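You operate a simulated robot arm through the tools that you are given. There is no shell and no other tool. Be economical: measure what you need, move in short steps, check, and stop when the job is done.

The job below is to be done with a simulated robot arm. You get a single attempt, and the scene is never put back.

Task
Find which of bushes 1 and 2 takes the GO gauge and plug it.
Fine: try both; use the black plug; gauge back in its stand; let the plug down till its head sits on the bush.

The check looks at the end state, three seconds after you hand in, the way a careful person would. Anything else that was tipped, shoved, dropped, spilled or broken makes it a failure.

Robot
A 7-joint arm with a two-finger parallel gripper, fixed in place. Base frame: the origin is at the foot of the arm, x ahead of it, y to its left, z up; the work surface is at about z = 0.86. Readings come in m, rad, newtons and seconds.
With the tool pointing down near the work surface it reaches from about 0.46 to 0.92 m from the base axis. Its first joint turns from -2.007 to 2.007 rad. Payload 3.91 kg.
Tool frame: the origin (TCP) lies between the finger pads and is the grasp point; the fingertips stand 0.03 m ahead of it; z points along the fingers, y is the line along which they close. Largest opening 0.11 m; finger width 0.02, thickness 0.01; the body of the gripper, 0.048 by 0.112 m, starts 0.055 m behind the TCP.
Orientation is that of the tool frame in the base frame, as a unit quaternion [x, y, z, w]. With the fingers straight down and closing along the base's y, the tool's x points along the base's -x, its y along +y and its z along -z.

Tools
- The arm moves only by the tool arm_command. Its arguments are lists of equal length, an entry for each row: "rotation": the turn, a rotation vector about the tool's x, y, z in units of 4 degrees (1.0 is 4 degrees), a list of three; "xyz": the shift along the tool's x, y, z in units of 50 mm (1.0 is 50 mm), a list of three; "fingers": the finger opening in m, from 0 to 0.11. In form: {"rotation": [[ax, ay, az], ...], "xyz": [[tx, ty, tz], ...], "fingers": [fingers, ...]}. A call has 1 to 8 rows; each row shifts and turns the commanded pose from where the row before left it, along the tool's axes as they then stand. A call with a number of a shift or a turn outside -1 to 1 is refused whole. Rows are played at 5 a second. More than 0.05 m and 0.15 rad between two rows, or a gripper value outside its range, and nothing of the call is played. A pose out of reach is approached as far as the arm can. The call stops where the force on the tool passes 40 N (or 10 N more than at its start, if that is more) or the arm is blocked; 0.2 s more then pass. The fingers move at their own pace (about 0.153 m/s each) and stop on an object; they squeeze with about 29 N. The grip force told is the motor's: it shows also when the fingers shut on nothing. Time passes only in rows, and 0.2 s behind the last, so rows that do not move let the fingers close. It gives the time, the measured TCP pose, the force on the tool (base axes), the opening and the grip force at its end, in the units of the frame above (readings bear some noise).
- Cameras (640 x 400 px; columns grow to the right, rows downward): "scene" is fixed at [0.3998, -0.6505, 1.463]; the picture's right is [0.99, -0.13, 0.00], its down [-0.05, -0.36, -0.93] and it looks along [0.12, 0.92, -0.36] (base axes); focal length 323 px, centre (320, 200). "wrist" rides on the gripper at [-0.036, 0, -0.057] in the tool frame; the picture's right is [0.00, -1.00, 0.00], its down [0.97, 0.00, -0.24] and it looks along [0.24, 0.00, 0.97] (tool axes); focal length 218 px, centre (320, 200). There is no depth. A picture from a camera that has moved, and an enlarged one, comes with that camera's place and axes in the base frame and with its lens.
- get_image(camera): a new picture of that camera. The clock stands still meanwhile.
- move_column(by): slides the trunk up (or, below 0, down) by that many m; the arm rides with it, the base frame stays. It gives what a move gives, with no picture.
- zoom(camera, box): a new picture of the part [left, top, right, bottom] of that camera's present view, enlarged. The clock stands still meanwhile.
- job_done(): hands the job in; it is judged then, once.

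Work in short steps. Places have to be worked out from the pictures, the camera data and where the tool is seen: move nearer, look again, correct. Check each grasp and each placing, and mend what went wrong. You have 120 turns and 68 pictures in all, those below and enlarged ones among them. Open the gripper and draw the arm clear of the work before you hand the job in, unless the task says otherwise; then end with one line.

The tools are called after "Request:" as name(argument=value, ...) on one line, values as JSON. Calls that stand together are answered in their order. arm_command: Moves the arm, as the interface text tells. Its arguments: {"type":"object","properties":{"rotation":{"type":"array","items":{"type":"array","items":{"type":"number"}}},"xyz":{"type":"array","items":{"type":"array","items":{"type":"number"}}},"fingers":{"type":"array","items":{"type":"number"}}},"required":["rotation","xyz","fingers"]} The other tools are called the same way: move_column (by) slides the trunk up or down; get_image (camera) takes a picture; zoom (camera, box) takes an enlarged picture of a part of a camera's view; job_done () hands the job in.

At the start:

```text
t: 0.0
tool_pos: [0.5724, 0.3397, 1.1536]
ee_rot: [0.001, 1.0, 0.0, -0.001]
contact_force: [-0.4, 0.6, -0.2]
opening: 0.1099
gripper_force: 0.0
trunk travel left (down, up): [-0.825, 0.165]
```

scene: 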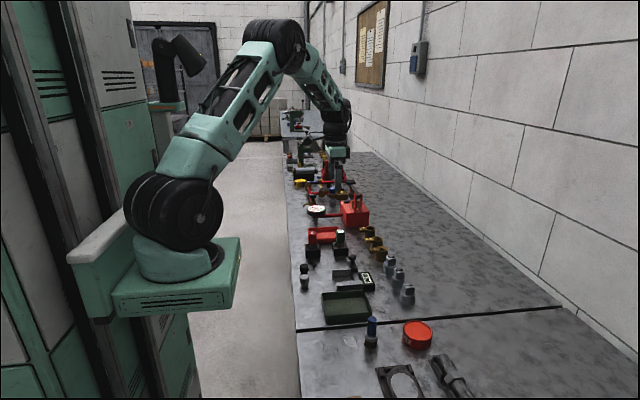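
wrist: 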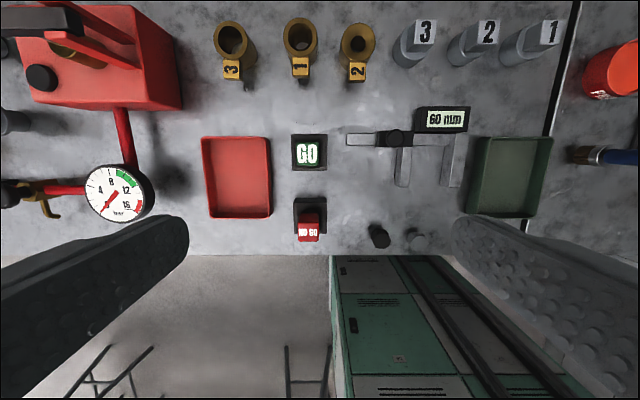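

I'll look closer at the gauges, bushes and plugs before moving.

Request:
zoom(camera="wrist", box=[190, 0, 410, 138])

Request:
zoom(camera="wrist", box=[270, 120, 470, 260])

Request:
zoom(camera="scene", box=[280, 180, 440, 330])

Request:
zoom(camera="wrist", box=[380, 0, 600, 138])

```text
2.90 times, centred on (300, 69) of wrist
camera zoom: at [0.6095, 0.3405, 1.2123], right [0.0, -1.0, 0.0], down [-0.97, 0.0, 0.24], along [-0.24, 0.0, -0.97], focal length 633 px, centre (378, 580)
```

zoom: 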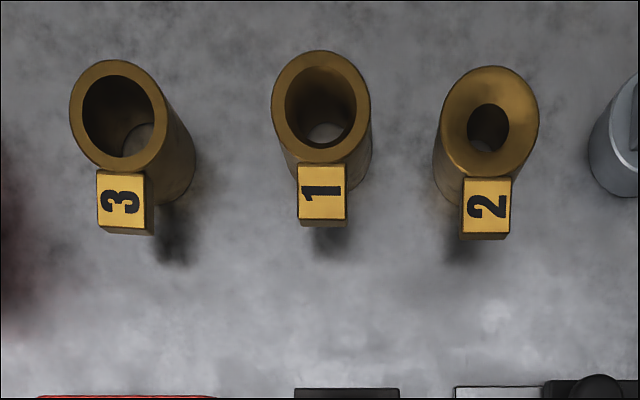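

```text
2.86 times, centred on (370, 190) of wrist
camera zoom: at [0.6095, 0.3405, 1.2123], right [0.0, -1.0, 0.0], down [-0.97, 0.0, 0.24], along [-0.24, 0.0, -0.97], focal length 624 px, centre (177, 229)
```

zoom: 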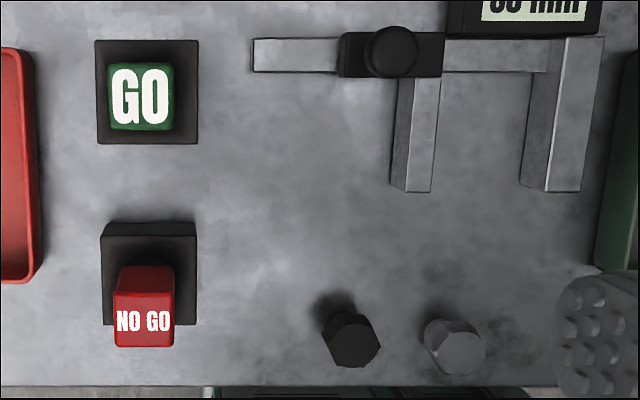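

```text
2.67 times, centred on (360, 255) of scene
camera zoom: at [0.3998, -0.6505, 1.463], right [0.99, -0.13, 0.0], down [-0.05, -0.36, -0.93], along [0.12, 0.92, -0.36], focal length 861 px, centre (213, 53)
```

zoom: 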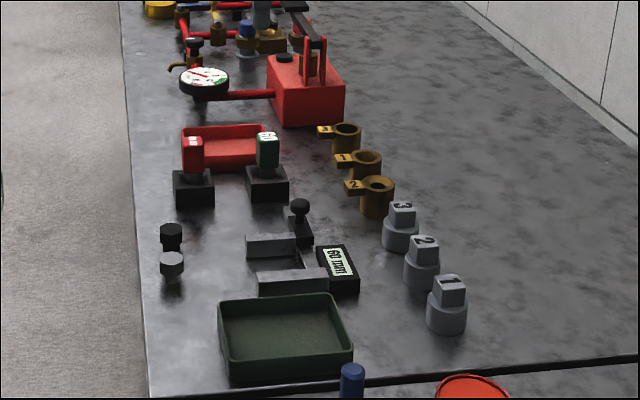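

```text
2.90 times, centred on (490, 69) of wrist
camera zoom: at [0.6095, 0.3405, 1.2123], right [0.0, -1.0, 0.0], down [-0.97, 0.0, 0.24], along [-0.24, 0.0, -0.97], focal length 633 px, centre (-173, 580)
```

zoom: 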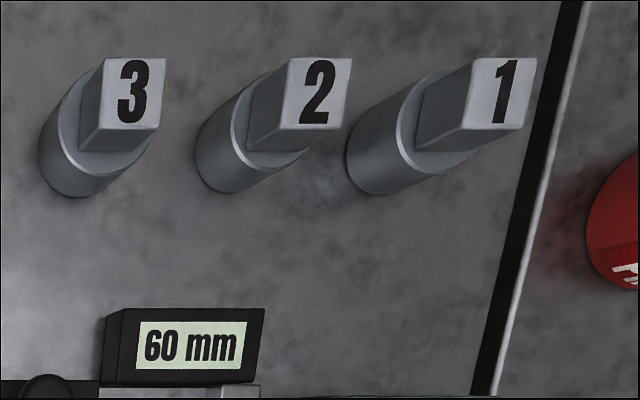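

The GO gauge (green handle, ~0.025 square, top z≈0.95) is around (0.601, 0.356). Brass bush 1 is at about (0.738, 0.365) and bush 2 at about (0.731, 0.295). I'll descend partway over the GO gauge and look again.

Request:
arm_command(rotation=[[0, 0, 0], [0, 0, 0], [0, 0, 0], [0, 0, 0]], xyz=[[-0.2, 0.11, 0.6], [-0.2, 0.11, 0.6], [-0.17, 0.11, 0.6], [0, 0, 0.2]], fingers=[0.06, 0.06, 0.06, 0.06])

Request:
get_image(camera="wrist")

Request:
zoom(camera="scene", box=[300, 190, 400, 260])

```text
t: 1.0
tool_pos: [0.6016, 0.3553, 1.055]
ee_rot: [0.0, 1.0, 0.001, 0.0]
contact_force: [-0.1, -0.1, 0.3]
opening: 0.0599
gripper_force: 0.1
trunk travel left (down, up): [-0.825, 0.165]
```

```text
61 pictures are left
camera wrist: at [0.637, 0.3576, 1.1124], right [0.0, -1.0, 0.0], down [-0.97, 0.0, 0.24], along [-0.24, 0.0, -0.97], focal length 218 px, centre (320, 200)
```

wrist: 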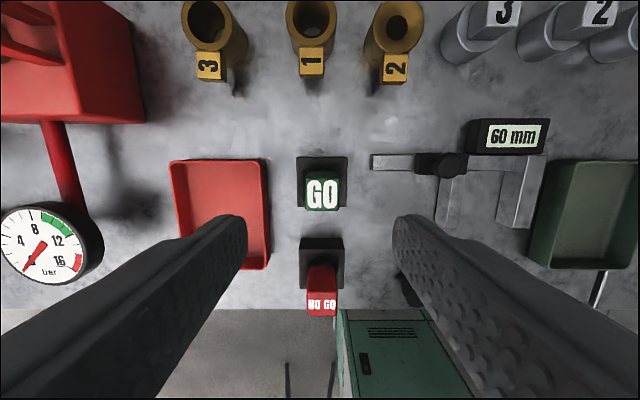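

```text
5.71 times, centred on (350, 225) of scene
camera zoom: at [0.3998, -0.6505, 1.463], right [0.99, -0.13, 0.0], down [-0.05, -0.36, -0.93], along [0.12, 0.92, -0.36], focal length 1845 px, centre (149, 57)
```

zoom: 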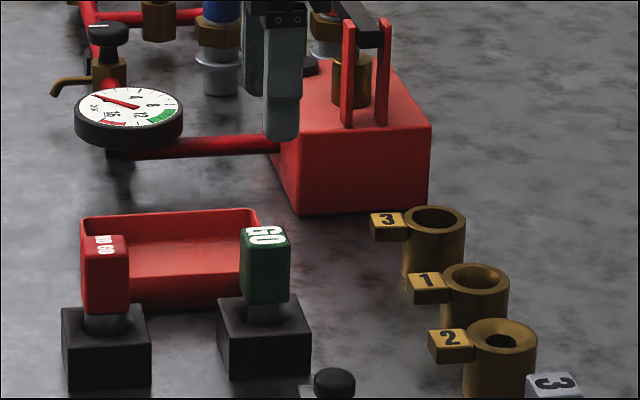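

TCP is now over the GO handle (handle z≈0.907–0.949, stand top ≈0.886, bush tops ≈0.90). I'll descend to z≈0.938 and close on the handle.

Request:
arm_command(rotation=[[0, 0, 0], [0, 0, 0], [0, 0, 0], [0, 0, 0], [0, 0, 0], [0, 0, 0]], xyz=[[0, 0, 0.8], [0, 0, 0.8], [0, 0, 0.74], [0, 0, 0], [0, 0, 0], [0, 0, 0]], fingers=[0.06, 0.06, 0.06, 0.06, 0.02, 0.02])

Request:
zoom(camera="scene", box=[300, 190, 400, 260])

```text
t: 2.4
tool_pos: [0.6017, 0.3566, 0.9368]
ee_rot: [0.0, 1.0, 0.0, -0.001]
contact_force: [1.1, 0.7, -0.1]
opening: 0.0276
gripper_force: 29.1
trunk travel left (down, up): [-0.825, 0.165]
```

```text
5.71 times, centred on (350, 225) of scene
camera zoom: at [0.3998, -0.6505, 1.463], right [0.99, -0.13, 0.0], down [-0.05, -0.36, -0.93], along [0.12, 0.92, -0.36], focal length 1845 px, centre (149, 57)
```

zoom: 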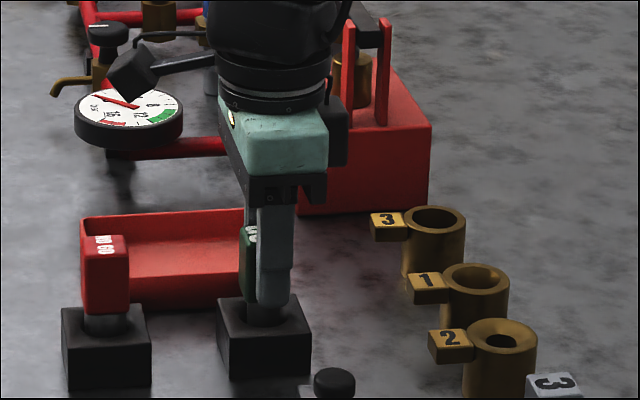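

Gripped (opening 0.0276). Lifting straight up 80 mm and checking the pin.

Request:
arm_command(rotation=[[0, 0, 0], [0, 0, 0], [0, 0, 0], [0, 0, 0]], xyz=[[0, 0, -0.3], [0, 0, -0.5], [0, 0, -0.8], [0, 0, 0]], fingers=[0.02, 0.02, 0.02, 0.02])

Request:
get_image(camera="wrist")

Request:
zoom(camera="scene", box=[310, 190, 390, 240])

```text
t: 3.4
tool_pos: [0.6001, 0.3567, 1.0169]
ee_rot: [0.0, 1.0, 0.0, 0.0]
contact_force: [-0.7, -0.4, -2.0]
opening: 0.0277
gripper_force: 29.1
trunk travel left (down, up): [-0.825, 0.165]
```

```text
58 pictures are left
camera wrist: at [0.6362, 0.3579, 1.0746], right [0.0, -1.0, 0.0], down [-0.97, 0.0, 0.24], along [-0.24, 0.0, -0.97], focal length 218 px, centre (320, 200)
```

wrist: 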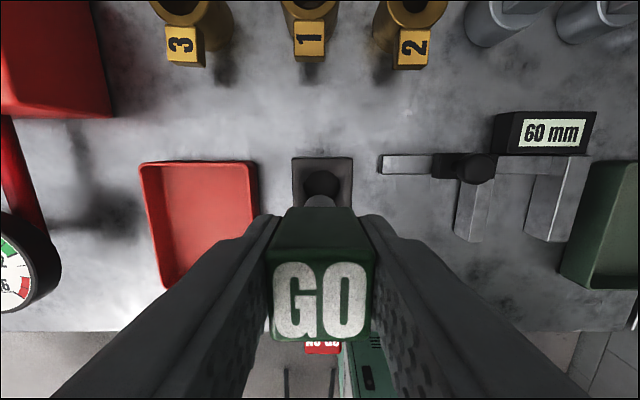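

```text
8.00 times, centred on (350, 215) of scene
camera zoom: at [0.3998, -0.6505, 1.463], right [0.99, -0.13, 0.0], down [-0.05, -0.36, -0.93], along [0.12, 0.92, -0.36], focal length 2583 px, centre (80, 80)
```

zoom: 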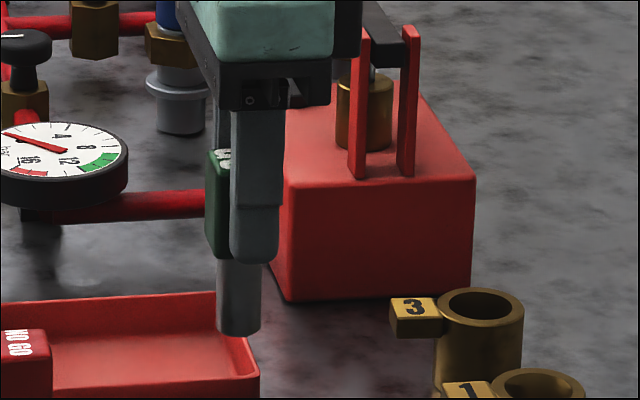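

The pin is ~20 mm in diameter and its tip is ~0.07 below the TCP. I'll move toward the bushes to measure them from nearly overhead.

Request:
arm_command(rotation=[[0, 0, 0], [0, 0, 0], [0, 0, 0], [0, 0, 0]], xyz=[[-0.45, -0.13, -0.2], [-0.45, -0.13, 0], [-0.45, -0.13, 0], [-0.45, -0.13, 0]], fingers=[0.02, 0.02, 0.02, 0.02])

Request:
get_image(camera="wrist")

Request:
zoom(camera="wrist", box=[220, 70, 420, 195])

```text
t: 4.4
tool_pos: [0.691, 0.3298, 1.0274]
ee_rot: [0.0, 1.0, 0.0, -0.001]
contact_force: [0.0, -0.2, -3.5]
opening: 0.028
gripper_force: 28.9
trunk travel left (down, up): [-0.825, 0.165]
```

```text
56 pictures are left
camera wrist: at [0.7264, 0.3309, 1.0841], right [0.0, -1.0, 0.0], down [-0.97, 0.0, 0.24], along [-0.24, 0.0, -0.97], focal length 218 px, centre (320, 200)
```

wrist: 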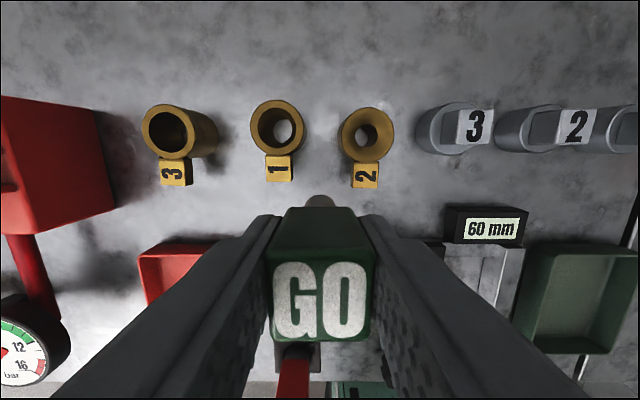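

```text
3.20 times, centred on (320, 132) of wrist
camera zoom: at [0.7264, 0.3309, 1.0841], right [0.0, -1.0, 0.0], down [-0.97, 0.0, 0.24], along [-0.24, 0.0, -0.97], focal length 698 px, centre (320, 416)
```

zoom: 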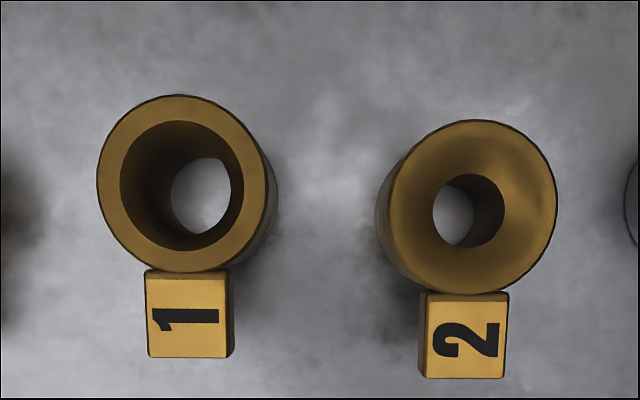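

Bore estimates: bush 2's throat is ~18 mm below a cone, and bush 1 is wider (~23 mm) at the bottom. Both still have to be tried. The pin sits ~2 mm toward −x of the TCP, so I'll move over bush 2 (0.7356, 0.292) with the tip at ~0.92 and check.

Request:
arm_command(rotation=[[0, 0, 0], [0, 0, 0], [0, 0, 0], [0, 0, 0]], xyz=[[-0.47, -0.39, 0], [-0.47, -0.385, 0], [0, 0, 0.7], [0, 0, 0]], fingers=[0.02, 0.02, 0.02, 0.02])

Request:
zoom(camera="wrist", box=[240, 120, 400, 220])

Request:
zoom(camera="scene", box=[340, 210, 420, 260])

```text
t: 5.4
tool_pos: [0.7397, 0.2921, 0.992]
ee_rot: [0.0, 1.0, 0.0, 0.0]
contact_force: [0.2, 0.1, -1.9]
opening: 0.0278
gripper_force: 29.2
trunk travel left (down, up): [-0.825, 0.165]
```

```text
4.00 times, centred on (320, 170) of wrist
camera zoom: at [0.7758, 0.2926, 1.05], right [0.0, -1.0, 0.0], down [-0.97, 0.0, 0.24], along [-0.24, 0.0, -0.97], focal length 873 px, centre (320, 320)
```

zoom: 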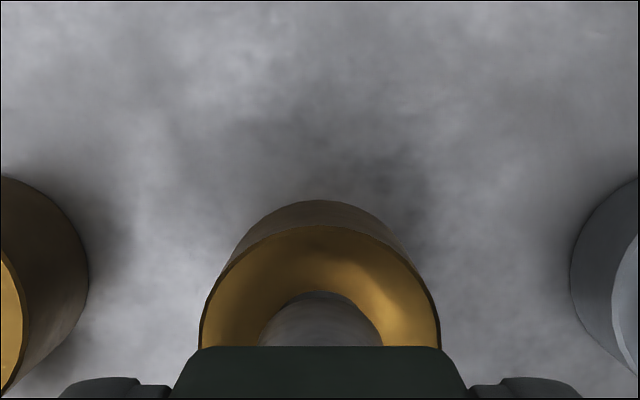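

```text
8.00 times, centred on (380, 235) of scene
camera zoom: at [0.3998, -0.6505, 1.463], right [0.99, -0.13, 0.0], down [-0.05, -0.36, -0.93], along [0.12, 0.92, -0.36], focal length 2583 px, centre (-160, -80)
```

zoom: 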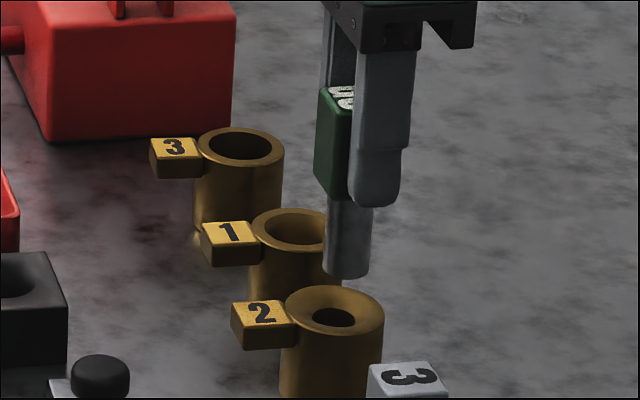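

The pin looks ~4 mm too far in +x relative to bush 2, and y is aligned. I'll correct and lower so the tip just enters the cone.

Request:
arm_command(rotation=[[0, 0, 0], [0, 0, 0], [0, 0, 0], [0, 0, 0]], xyz=[[0.086, -0.01, 0], [0, 0, 0.2], [0, 0, 0.25], [0, 0, 0]], fingers=[0.02, 0.02, 0.02, 0.02])

Request:
zoom(camera="scene", box=[340, 210, 420, 260])

Request:
zoom(camera="wrist", box=[240, 120, 400, 220])

```text
t: 6.4
tool_pos: [0.7353, 0.2913, 0.9694]
ee_rot: [-0.001, 1.0, -0.001, 0.0]
contact_force: [0.2, 0.0, -2.7]
opening: 0.028
gripper_force: 29.2
trunk travel left (down, up): [-0.825, 0.165]
```

```text
8.00 times, centred on (380, 235) of scene
camera zoom: at [0.3998, -0.6505, 1.463], right [0.99, -0.13, 0.0], down [-0.05, -0.36, -0.93], along [0.12, 0.92, -0.36], focal length 2583 px, centre (-160, -80)
```

zoom: 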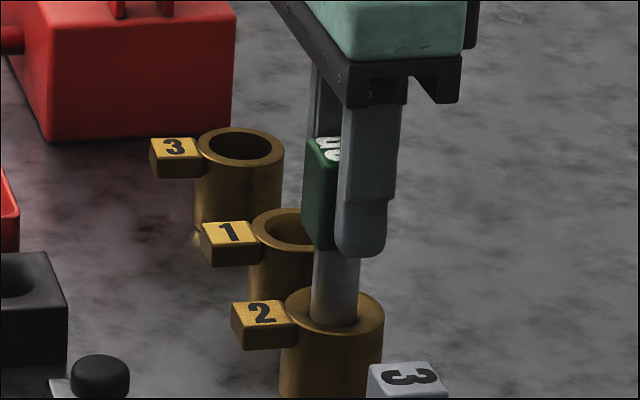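

```text
4.00 times, centred on (320, 170) of wrist
camera zoom: at [0.7715, 0.292, 1.0269], right [0.0, -1.0, 0.0], down [-0.97, 0.0, 0.24], along [-0.24, 0.0, -0.97], focal length 873 px, centre (320, 320)
```

zoom: 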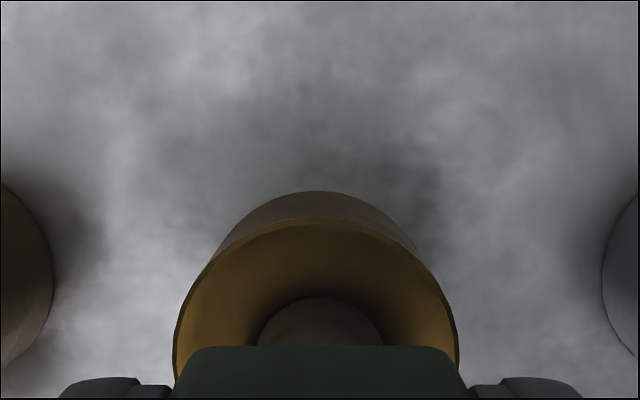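

Alignment looks good. I'll descend in small steps into bush 2 while watching the force.

Request:
arm_command(rotation=[[0, 0, 0], [0, 0, 0], [0, 0, 0], [0, 0, 0], [0, 0, 0]], xyz=[[0, 0.01, 0.05], [0, 0, 0.05], [0, 0, 0.05], [0, 0, 0.05], [0, 0, 0.05]], fingers=[0.02, 0.02, 0.02, 0.02, 0.02])

```text
t: 7.6
tool_pos: [0.7335, 0.2916, 0.9562]
ee_rot: [0.0, 1.0, -0.001, -0.001]
contact_force: [1.7, 4.7, 10.7]
opening: 0.028
gripper_force: 28.6
trunk travel left (down, up): [-0.825, 0.165]
```

Contact begins at TCP 0.956 (tip ≈0.888, at the throat). I'll press a bit further to see whether it passes.

Request:
arm_command(rotation=[[0, 0, 0], [0, 0, 0], [0, 0, 0]], xyz=[[0, 0, 0.05], [0, 0, 0.05], [0, 0, 0]], fingers=[0.02, 0.02, 0.02])

Request:
zoom(camera="scene", box=[340, 210, 420, 260])

Request:
zoom(camera="wrist", box=[240, 120, 400, 220])

```text
t: 8.4
tool_pos: [0.7342, 0.2925, 0.9531]
ee_rot: [0.0, 1.0, 0.0, 0.001]
contact_force: [-3.7, 0.5, 23.3]
opening: 0.028
gripper_force: 29.0
trunk travel left (down, up): [-0.825, 0.165]
```

```text
8.00 times, centred on (380, 235) of scene
camera zoom: at [0.3998, -0.6505, 1.463], right [0.99, -0.13, 0.0], down [-0.05, -0.36, -0.93], along [0.12, 0.92, -0.36], focal length 2583 px, centre (-160, -80)
```

zoom: 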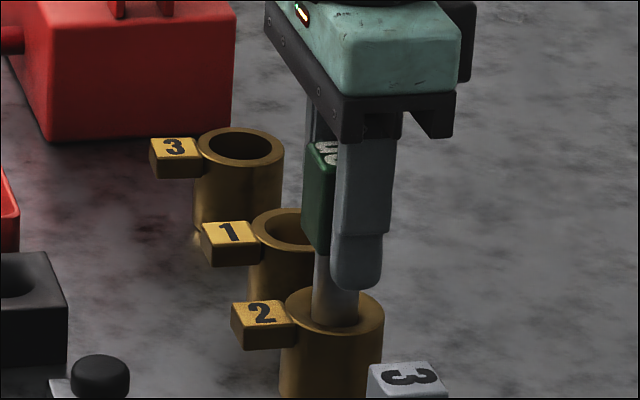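

```text
4.00 times, centred on (320, 170) of wrist
camera zoom: at [0.7707, 0.2925, 1.0115], right [0.0, -1.0, 0.0], down [-0.97, 0.0, 0.24], along [-0.24, 0.0, -0.97], focal length 873 px, centre (320, 320)
```

zoom: 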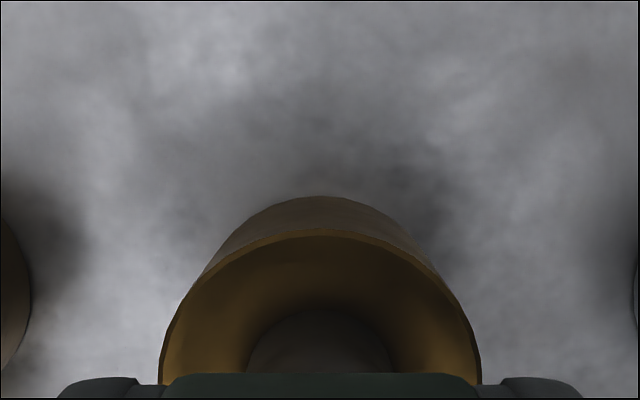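

Bush 2 refuses the gauge: it stopped in the cone at about the throat and slid up ~13 mm in the grip (pin ≈19.8 mm vs throat ≈18.3 mm). I'll lift out and shift over bush 1.

Request:
arm_command(rotation=[[0, 0, 0], [0, 0, 0], [0, 0, 0], [0, 0, 0], [0, 0, 0]], xyz=[[0, 0, -0.3], [0, 0, -0.4], [-0.055, 0.73, 0], [-0.055, 0.73, 0], [0, 0, 0]], fingers=[0.02, 0.02, 0.02, 0.02, 0.02])

Request:
zoom(camera="scene", box=[330, 200, 410, 250])

Request:
zoom(camera="wrist", box=[240, 120, 400, 220])

```text
t: 9.6
tool_pos: [0.7412, 0.3651, 0.9879]
ee_rot: [0.0, 1.0, 0.0, -0.001]
contact_force: [0.6, -0.1, -3.0]
opening: 0.0277
gripper_force: 29.2
trunk travel left (down, up): [-0.825, 0.165]
```

```text
8.00 times, centred on (370, 225) of scene
camera zoom: at [0.3998, -0.6505, 1.463], right [0.99, -0.13, 0.0], down [-0.05, -0.36, -0.93], along [0.12, 0.92, -0.36], focal length 2583 px, centre (-80, 0)
```

zoom: 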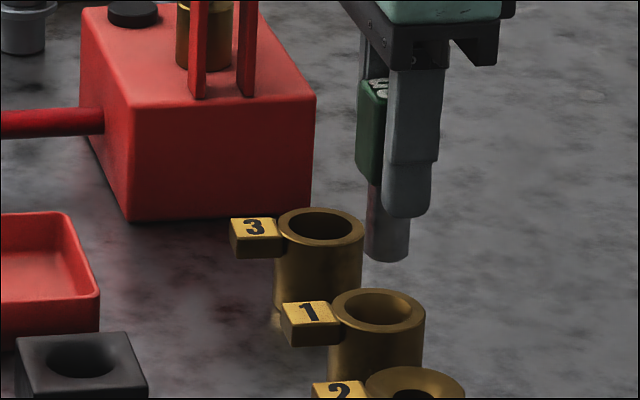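

```text
4.00 times, centred on (320, 170) of wrist
camera zoom: at [0.778, 0.3651, 1.0464], right [0.0, -1.0, 0.0], down [-0.97, 0.0, 0.24], along [-0.24, 0.0, -0.97], focal length 873 px, centre (320, 320)
```

zoom: 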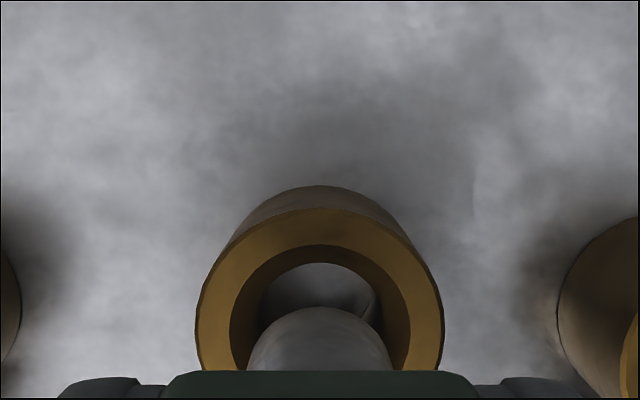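

y is aligned and x is ~2.5 mm too far forward. I'll correct, then lower gently into bush 1.

Request:
arm_command(rotation=[[0, 0, 0], [0, 0, 0], [0, 0, 0], [0, 0, 0], [0, 0, 0], [0, 0, 0], [0, 0, 0]], xyz=[[0.055, 0, 0], [0, 0, 0.25], [0, 0, 0.25], [0, 0, 0.1], [0, 0, 0.1], [0, 0, 0.1], [0, 0, 0]], fingers=[0.02, 0.02, 0.02, 0.02, 0.02, 0.02, 0.02])

Request:
zoom(camera="scene", box=[330, 200, 410, 250])

Request:
zoom(camera="wrist", box=[240, 120, 400, 220])

```text
t: 11.2
tool_pos: [0.7371, 0.3647, 0.9466]
ee_rot: [0.0, 1.0, 0.0, 0.0]
contact_force: [1.4, -0.9, -2.0]
opening: 0.0278
gripper_force: 29.2
trunk travel left (down, up): [-0.825, 0.165]
```

```text
8.00 times, centred on (370, 225) of scene
camera zoom: at [0.3998, -0.6505, 1.463], right [0.99, -0.13, 0.0], down [-0.05, -0.36, -0.93], along [0.12, 0.92, -0.36], focal length 2583 px, centre (-80, 0)
```

zoom: 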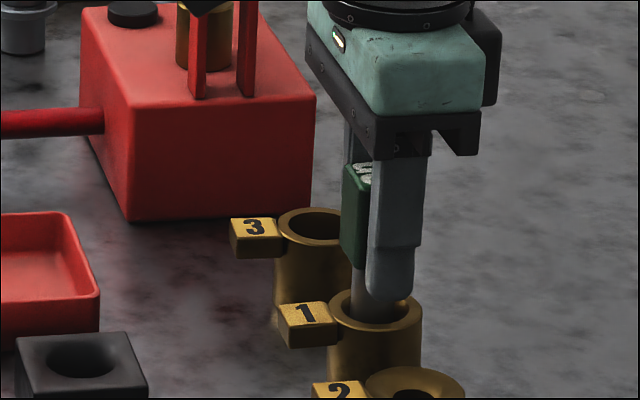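

```text
4.00 times, centred on (320, 170) of wrist
camera zoom: at [0.7735, 0.3657, 1.0051], right [0.0, -1.0, 0.0], down [-0.97, 0.0, 0.24], along [-0.24, 0.0, -0.97], focal length 873 px, centre (320, 320)
```

zoom: 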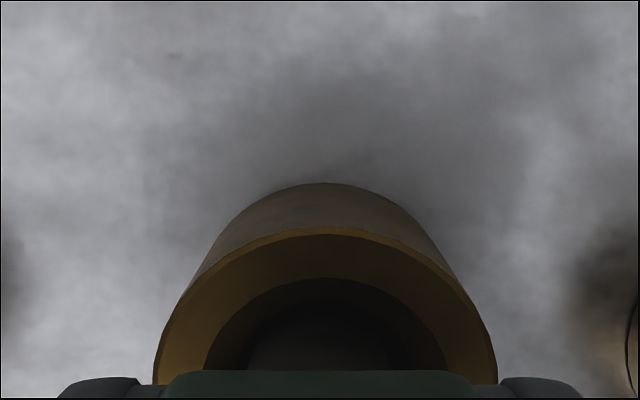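

The pin is entering bush 1 with almost no force (the bush nudged ~2 mm to centre itself). I'll lower another 10 mm.

Request:
arm_command(rotation=[[0, 0, 0], [0, 0, 0], [0, 0, 0]], xyz=[[0, 0, 0.1], [0, 0, 0.1], [0, 0, 0]], fingers=[0.02, 0.02, 0.02])

Request:
zoom(camera="scene", box=[330, 200, 410, 250])

```text
t: 12.0
tool_pos: [0.7372, 0.3653, 0.9375]
ee_rot: [0.0, 1.0, 0.0, -0.001]
contact_force: [0.4, -1.7, -1.0]
opening: 0.0281
gripper_force: 28.7
trunk travel left (down, up): [-0.825, 0.165]
```

```text
8.00 times, centred on (370, 225) of scene
camera zoom: at [0.3998, -0.6505, 1.463], right [0.99, -0.13, 0.0], down [-0.05, -0.36, -0.93], along [0.12, 0.92, -0.36], focal length 2583 px, centre (-80, 0)
```

zoom: 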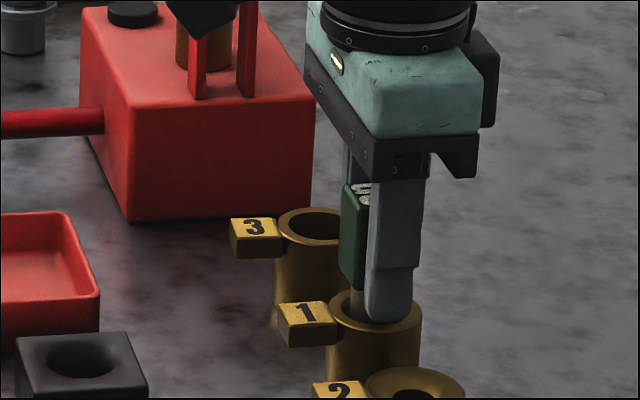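

It goes in with no force. To let the gauge sink fully and restore the proper grip height, I'll open the fingers slightly here and look.

Request:
arm_command(rotation=[[0, 0, 0], [0, 0, 0], [0, 0, 0]], xyz=[[0, 0, 0], [0, 0, 0], [0, 0, 0]], fingers=[0.04, 0.04, 0.04])

Request:
zoom(camera="scene", box=[330, 200, 410, 250])

```text
t: 12.8
tool_pos: [0.7375, 0.3644, 0.9378]
ee_rot: [0.001, 1.0, -0.001, 0.001]
contact_force: [0.3, -0.3, 0.0]
opening: 0.0402
gripper_force: 0.1
trunk travel left (down, up): [-0.825, 0.165]
```

```text
8.00 times, centred on (370, 225) of scene
camera zoom: at [0.3998, -0.6505, 1.463], right [0.99, -0.13, 0.0], down [-0.05, -0.36, -0.93], along [0.12, 0.92, -0.36], focal length 2583 px, centre (-80, 0)
```

zoom: 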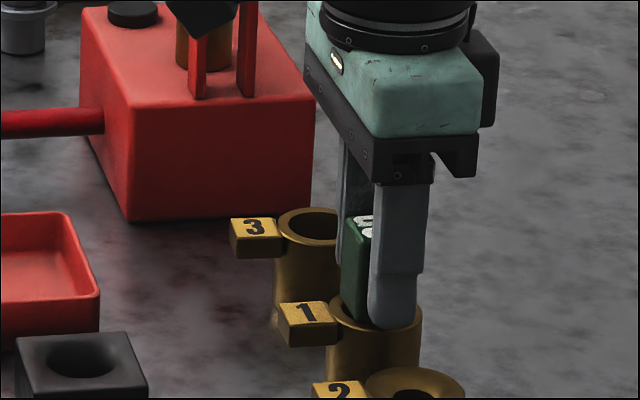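

The gauge sank fully into bush 1, so bush 1 takes GO. I'll regrasp and lift it straight out.

Request:
arm_command(rotation=[[0, 0, 0], [0, 0, 0], [0, 0, 0], [0, 0, 0], [0, 0, 0], [0, 0, 0], [0, 0, 0]], xyz=[[0, 0, 0], [0, 0, 0], [0, 0, -0.3], [0, 0, -0.4], [0, 0, -0.5], [0, 0, -0.6], [0, 0, 0]], fingers=[0.02, 0.02, 0.02, 0.02, 0.02, 0.02, 0.02])

Request:
zoom(camera="scene", box=[320, 190, 416, 250])

Request:
get_image(camera="wrist")

```text
t: 14.4
tool_pos: [0.7352, 0.3657, 1.0275]
ee_rot: [0.0, 1.0, 0.001, -0.001]
contact_force: [0.6, 0.3, -3.2]
opening: 0.0277
gripper_force: 29.0
trunk travel left (down, up): [-0.825, 0.165]
```

```text
6.67 times, centred on (368, 220) of scene
camera zoom: at [0.3998, -0.6505, 1.463], right [0.99, -0.13, 0.0], down [-0.05, -0.36, -0.93], along [0.12, 0.92, -0.36], focal length 2153 px, centre (0, 67)
```

zoom: 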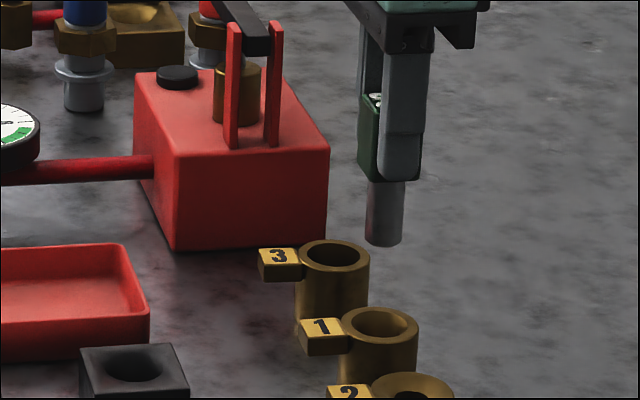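

```text
41 pictures are left
camera wrist: at [0.7717, 0.3661, 1.0853], right [0.0, -1.0, 0.0], down [-0.97, 0.0, 0.24], along [-0.24, 0.0, -0.97], focal length 218 px, centre (320, 200)
```

wrist: 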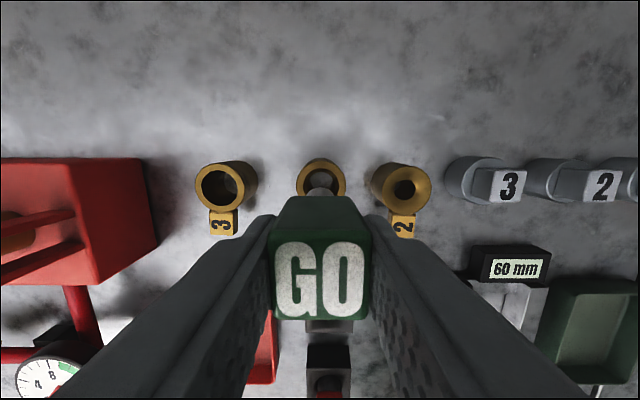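

Gauge is held well and bush 1 is upright. I'll carry it back over its stand and look.

Request:
arm_command(rotation=[[0, 0, 0], [0, 0, 0], [0, 0, 0], [0, 0, 0], [0, 0, 0], [0, 0, 0]], xyz=[[0.68, -0.05, 0], [0.68, -0.05, 0], [0.68, -0.04, 0], [0.66, -0.04, 0], [0, 0, 0.6], [0, 0, 0]], fingers=[0.02, 0.02, 0.02, 0.02, 0.02, 0.02])

Request:
zoom(camera="scene", box=[310, 200, 390, 250])

Request:
zoom(camera="wrist", box=[240, 120, 400, 220])

```text
t: 15.8
tool_pos: [0.6025, 0.3562, 0.9974]
ee_rot: [0.0, 1.0, 0.0, 0.0]
contact_force: [0.2, -1.1, -2.4]
opening: 0.0278
gripper_force: 28.8
trunk travel left (down, up): [-0.825, 0.165]
```

```text
8.00 times, centred on (350, 225) of scene
camera zoom: at [0.3998, -0.6505, 1.463], right [0.99, -0.13, 0.0], down [-0.05, -0.36, -0.93], along [0.12, 0.92, -0.36], focal length 2583 px, centre (80, 0)
```

zoom: 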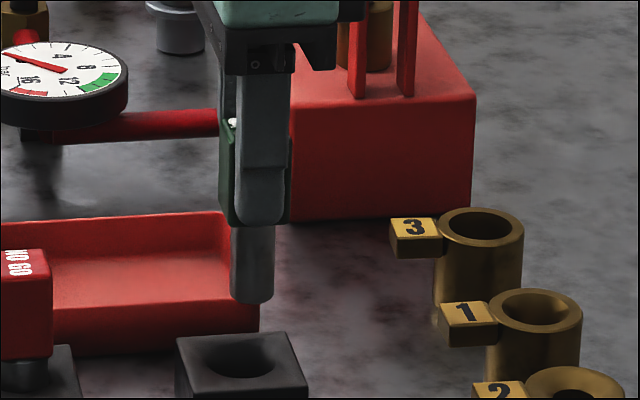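

```text
4.00 times, centred on (320, 170) of wrist
camera zoom: at [0.6385, 0.3557, 1.0557], right [0.0, -1.0, 0.0], down [-0.97, 0.0, 0.24], along [-0.24, 0.0, -0.97], focal length 873 px, centre (320, 320)
```

zoom: 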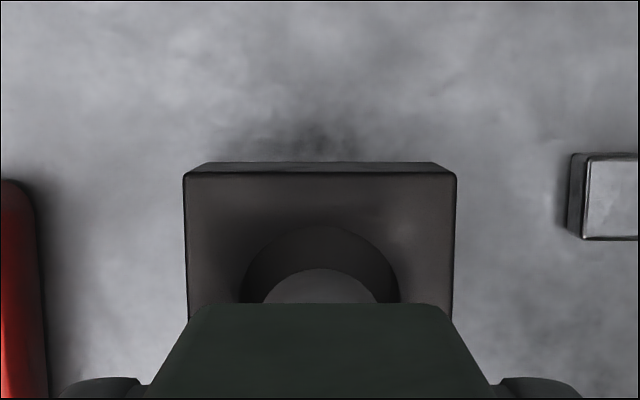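

The stand hole is ~4.5 mm toward −x of the pin, and y is aligned. I'll correct and lower into the hole.

Request:
arm_command(rotation=[[0, 0, 0], [0, 0, 0], [0, 0, 0], [0, 0, 0], [0, 0, 0], [0, 0, 0]], xyz=[[0.09, 0, 0], [0, 0, 0.25], [0, 0, 0.2], [0, 0, 0.15], [0, 0, 0.1], [0, 0, 0.1]], fingers=[0.02, 0.02, 0.02, 0.02, 0.02, 0.02])

Request:
zoom(camera="scene", box=[310, 200, 390, 250])

```text
t: 17.2
tool_pos: [0.5977, 0.3558, 0.9576]
ee_rot: [0.0, 1.0, -0.001, 0.0]
contact_force: [0.2, 0.2, -2.2]
opening: 0.0278
gripper_force: 29.5
trunk travel left (down, up): [-0.825, 0.165]
```

```text
8.00 times, centred on (350, 225) of scene
camera zoom: at [0.3998, -0.6505, 1.463], right [0.99, -0.13, 0.0], down [-0.05, -0.36, -0.93], along [0.12, 0.92, -0.36], focal length 2583 px, centre (80, 0)
```

zoom: 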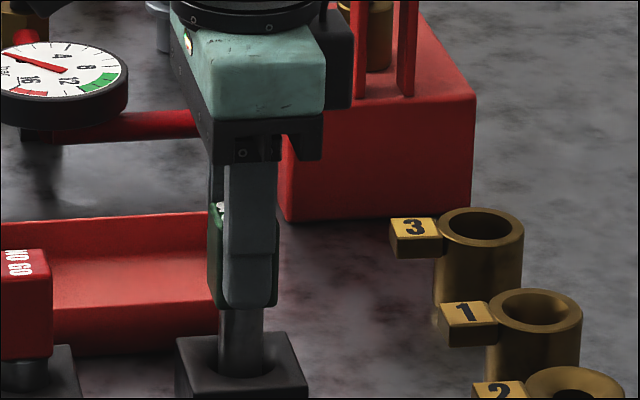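

The pin is inside the hole with no contact force. I'll continue lowering in small steps until it seats.

Request:
arm_command(rotation=[[0, 0, 0], [0, 0, 0], [0, 0, 0], [0, 0, 0], [0, 0, 0]], xyz=[[0, 0, 0.08], [0, 0, 0.08], [0, 0, 0.08], [0, 0, 0.06], [0, 0, 0]], fingers=[0.02, 0.02, 0.02, 0.02, 0.02])

Request:
zoom(camera="scene", box=[310, 200, 390, 250])

```text
t: 18.4
tool_pos: [0.5972, 0.3564, 0.9414]
ee_rot: [0.0, 1.0, 0.0, 0.0]
contact_force: [0.4, 0.2, -1.9]
opening: 0.0278
gripper_force: 29.2
trunk travel left (down, up): [-0.825, 0.165]
```

```text
8.00 times, centred on (350, 225) of scene
camera zoom: at [0.3998, -0.6505, 1.463], right [0.99, -0.13, 0.0], down [-0.05, -0.36, -0.93], along [0.12, 0.92, -0.36], focal length 2583 px, centre (80, 0)
```

zoom: 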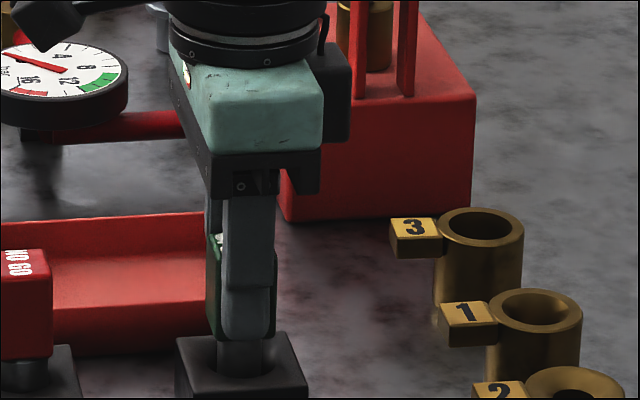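

Handle is at about its original height. I'll lower 2 mm more, release, and rise.

Request:
arm_command(rotation=[[0, 0, 0], [0, 0, 0], [0, 0, 0]], xyz=[[0, 0, 0.03], [0, 0, 0.02], [0, 0, 0]], fingers=[0.02, 0.02, 0.02])

Request:
arm_command(rotation=[[0, 0, 0], [0, 0, 0], [0, 0, 0], [0, 0, 0], [0, 0, 0], [0, 0, 0]], xyz=[[0, 0, 0], [0, 0, 0], [0, 0, -0.5], [0, 0, -0.8], [0, 0, -0.8], [0, 0, 0]], fingers=[0.05, 0.05, 0.05, 0.05, 0.05, 0.05])

Request:
zoom(camera="scene", box=[310, 200, 390, 250])

Request:
get_image(camera="wrist")

```text
t: 19.2
tool_pos: [0.5978, 0.3552, 0.94]
ee_rot: [0.001, 1.0, 0.0, 0.0]
contact_force: [0.4, 0.3, -2.5]
opening: 0.0279
gripper_force: 29.1
trunk travel left (down, up): [-0.825, 0.165]
```

```text
t: 20.6
tool_pos: [0.597, 0.3551, 1.0452]
ee_rot: [0.0, 1.0, 0.0, 0.0]
contact_force: [1.1, 1.0, 0.2]
opening: 0.0497
gripper_force: 0.0
trunk travel left (down, up): [-0.825, 0.165]
```

```text
8.00 times, centred on (350, 225) of scene
camera zoom: at [0.3998, -0.6505, 1.463], right [0.99, -0.13, 0.0], down [-0.05, -0.36, -0.93], along [0.12, 0.92, -0.36], focal length 2583 px, centre (80, 0)
```

zoom: 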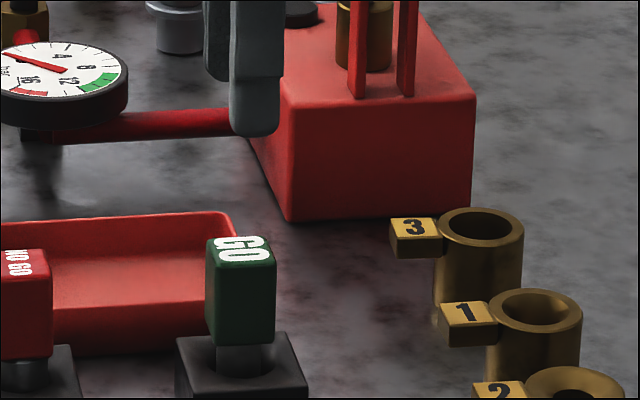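

```text
35 pictures are left
camera wrist: at [0.633, 0.3557, 1.1027], right [0.0, -1.0, 0.0], down [-0.97, 0.0, 0.24], along [-0.24, 0.0, -0.97], focal length 218 px, centre (320, 200)
```

wrist: 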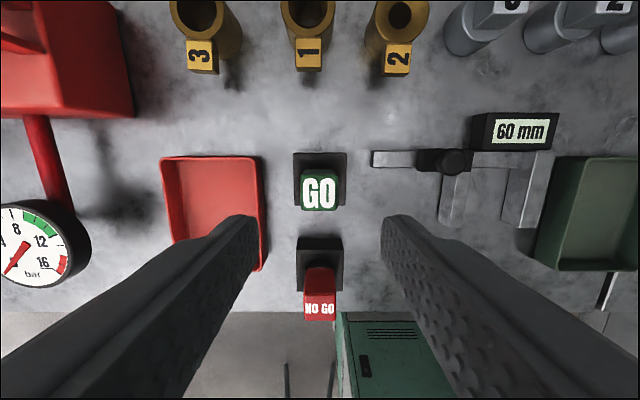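

The GO gauge is back in its stand, upright. The black plug should be near (0.465, 0.243) with its head top at ~0.89, so I'll go above it for a look.

Request:
arm_command(rotation=[[0, 0, 0], [0, 0, 0], [0, 0, 0], [0, 0, 0], [0, 0, 0]], xyz=[[0.6, -0.56, 0], [0.6, -0.56, 0], [0.6, -0.56, 0], [0.6, -0.56, 0], [0, 0, 0.6]], fingers=[0.05, 0.05, 0.05, 0.05, 0.05])

Request:
get_image(camera="wrist")

Request:
zoom(camera="scene", box=[280, 230, 344, 300])

```text
t: 21.8
tool_pos: [0.4768, 0.244, 1.0146]
ee_rot: [0.0, 1.0, 0.001, 0.0]
contact_force: [-0.1, -0.2, 0.1]
opening: 0.05
gripper_force: 0.0
trunk travel left (down, up): [-0.825, 0.165]
```

```text
34 pictures are left
camera wrist: at [0.5142, 0.2443, 1.0734], right [0.0, -1.0, 0.0], down [-0.97, 0.0, 0.24], along [-0.24, 0.0, -0.97], focal length 218 px, centre (320, 200)
```

wrist: 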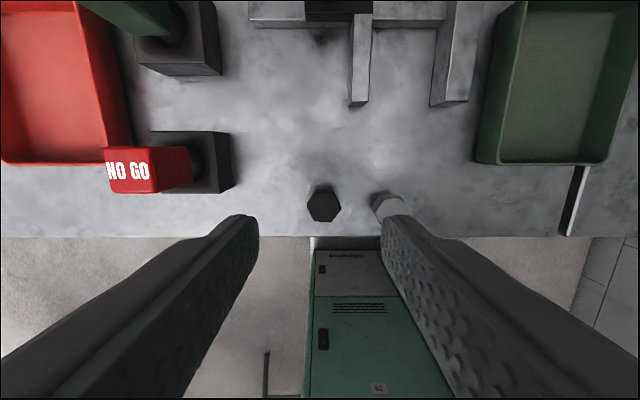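

```text
5.71 times, centred on (312, 265) of scene
camera zoom: at [0.3998, -0.6505, 1.463], right [0.99, -0.13, 0.0], down [-0.05, -0.36, -0.93], along [0.12, 0.92, -0.36], focal length 1845 px, centre (366, -171)
```

zoom: 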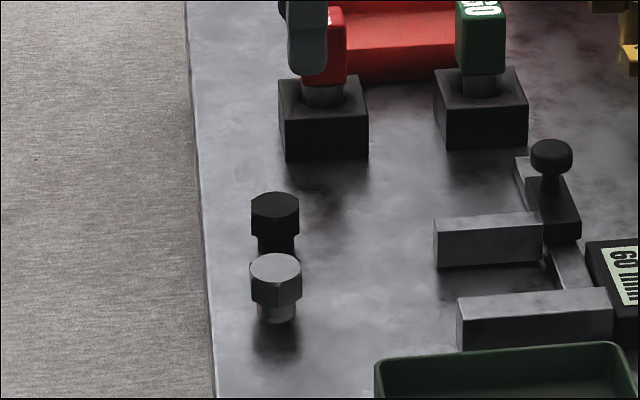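

Black plug: head centre ≈(0.465, 0.242), top z≈0.890, head ~15 mm tall, with the grey one ~54 mm beside it. I need the hex orientation for a grip on flats.

Request:
zoom(camera="wrist", box=[272, 170, 432, 240])

```text
4.00 times, centred on (352, 205) of wrist
camera zoom: at [0.5142, 0.2443, 1.0734], right [0.0, -1.0, 0.0], down [-0.97, 0.0, 0.24], along [-0.24, 0.0, -0.97], focal length 873 px, centre (192, 180)
```

zoom: 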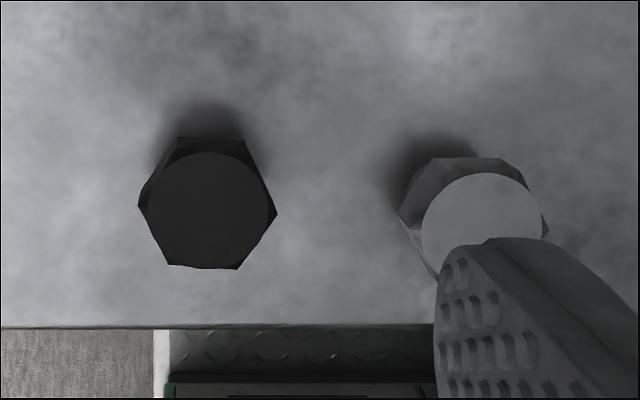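

The hex is turned ~3°, so turning the tool 27° about the vertical puts the pads on flats, with the right finger away from the grey plug. I'll shift above the head, rotate, set opening 0.044, and check.

Request:
arm_command(rotation=[[0, 0, 0], [0, 0, -1], [0, 0, -1], [0, 0, -1], [0, 0, -1], [0, 0, -1], [0, 0, -1], [0, 0, -0.75]], xyz=[[0.276, -0.06, 0], [0, 0, 0], [0, 0, 0], [0, 0, 0], [0, 0, 0], [0, 0, 0], [0, 0, 0], [0, 0, 0.7]], fingers=[0.044, 0.044, 0.044, 0.044, 0.044, 0.044, 0.044, 0.044])

Request:
get_image(camera="wrist")

Request:
zoom(camera="scene", box=[280, 230, 344, 300])

```text
t: 23.6
tool_pos: [0.4639, 0.2416, 0.981]
ee_rot: [-0.234, 0.972, 0.002, 0.0]
contact_force: [-0.7, -0.5, -0.3]
opening: 0.0442
gripper_force: 0.0
trunk travel left (down, up): [-0.825, 0.165]
```

```text
31 pictures are left
camera wrist: at [0.4959, 0.2579, 1.0379], right [0.46, -0.89, 0.0], down [-0.86, -0.44, 0.24], along [-0.21, -0.11, -0.97], focal length 218 px, centre (320, 200)
```

wrist: 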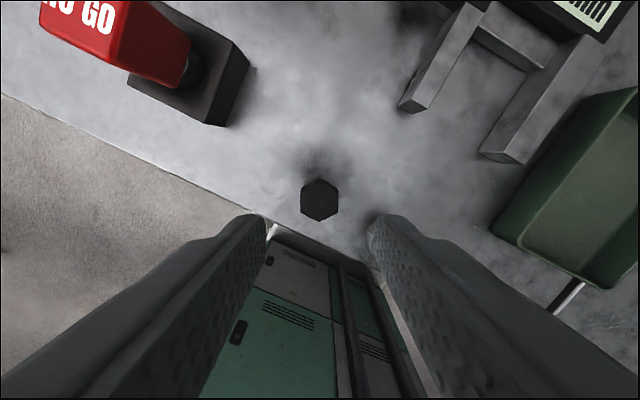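

```text
5.71 times, centred on (312, 265) of scene
camera zoom: at [0.3998, -0.6505, 1.463], right [0.99, -0.13, 0.0], down [-0.05, -0.36, -0.93], along [0.12, 0.92, -0.36], focal length 1845 px, centre (366, -171)
```

zoom: 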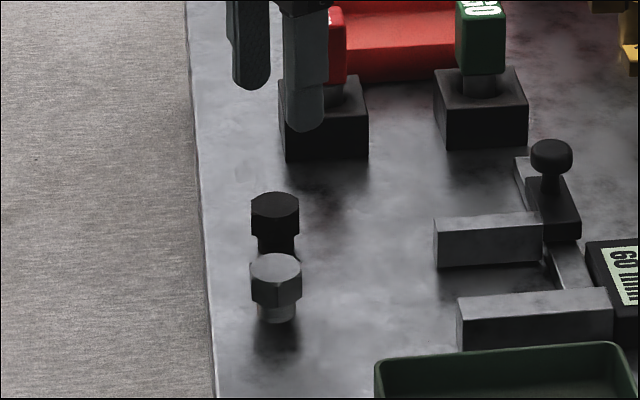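

Flats now face the pads. I'll nudge 2 mm along tool x and descend so the tips just cover the head (TCP 0.907), then close.

Request:
arm_command(rotation=[[0, 0, 0], [0, 0, 0], [0, 0, 0], [0, 0, 0], [0, 0, 0], [0, 0, 0], [0, 0, 0]], xyz=[[0.04, 0, 0.5], [0, 0, 0.5], [0, 0, 0.35], [0, 0, 0.12], [0, 0, 0], [0, 0, 0], [0, 0, 0]], fingers=[0.044, 0.044, 0.044, 0.044, 0.044, 0.02, 0.02])

Request:
zoom(camera="scene", box=[280, 230, 344, 300])

```text
t: 25.2
tool_pos: [0.4634, 0.2407, 0.9056]
ee_rot: [-0.233, 0.972, 0.0, 0.0]
contact_force: [0.5, -0.2, 0.0]
opening: 0.0262
gripper_force: 29.1
trunk travel left (down, up): [-0.825, 0.165]
```

```text
5.71 times, centred on (312, 265) of scene
camera zoom: at [0.3998, -0.6505, 1.463], right [0.99, -0.13, 0.0], down [-0.05, -0.36, -0.93], along [0.12, 0.92, -0.36], focal length 1845 px, centre (366, -171)
```

zoom: 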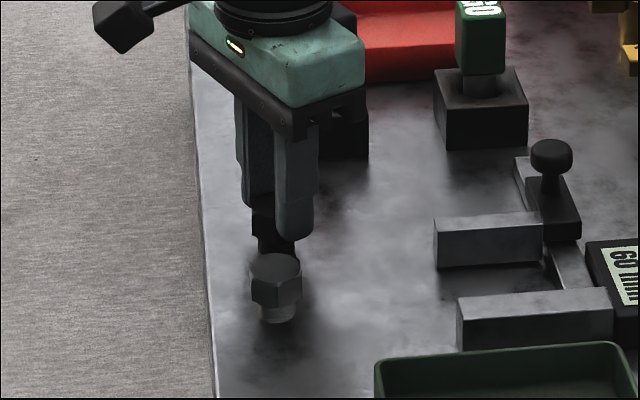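

Gripped on flats (26.2 mm). Lifting to check.

Request:
arm_command(rotation=[[0, 0, 0], [0, 0, 0], [0, 0, 0], [0, 0, 0]], xyz=[[0, 0, -0.3], [0, 0, -0.8], [0, 0, -0.9], [0, 0, 0]], fingers=[0.02, 0.02, 0.02, 0.02])

Request:
zoom(camera="scene", box=[280, 210, 360, 260])

Request:
zoom(camera="wrist", box=[240, 160, 400, 260])

```text
t: 26.2
tool_pos: [0.4605, 0.2387, 1.0082]
ee_rot: [-0.234, 0.972, 0.001, 0.001]
contact_force: [-0.6, 0.4, 0.1]
opening: 0.0261
gripper_force: 29.2
trunk travel left (down, up): [-0.825, 0.165]
```

```text
8.00 times, centred on (320, 235) of scene
camera zoom: at [0.3998, -0.6505, 1.463], right [0.99, -0.13, 0.0], down [-0.05, -0.36, -0.93], along [0.12, 0.92, -0.36], focal length 2583 px, centre (320, -80)
```

zoom: 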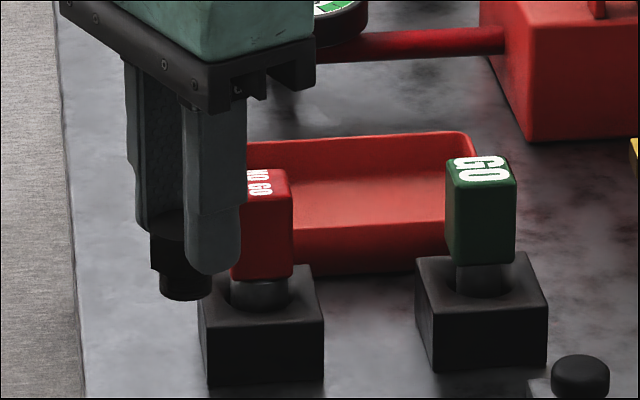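

```text
4.00 times, centred on (320, 210) of wrist
camera zoom: at [0.4929, 0.2562, 1.0656], right [0.45, -0.89, 0.0], down [-0.86, -0.44, 0.24], along [-0.21, -0.11, -0.97], focal length 873 px, centre (320, 160)
```

zoom: 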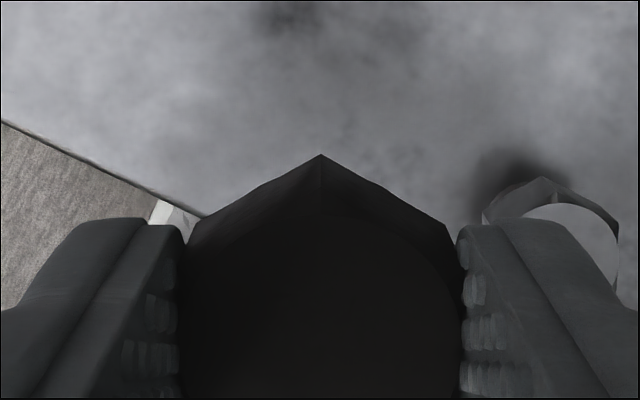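

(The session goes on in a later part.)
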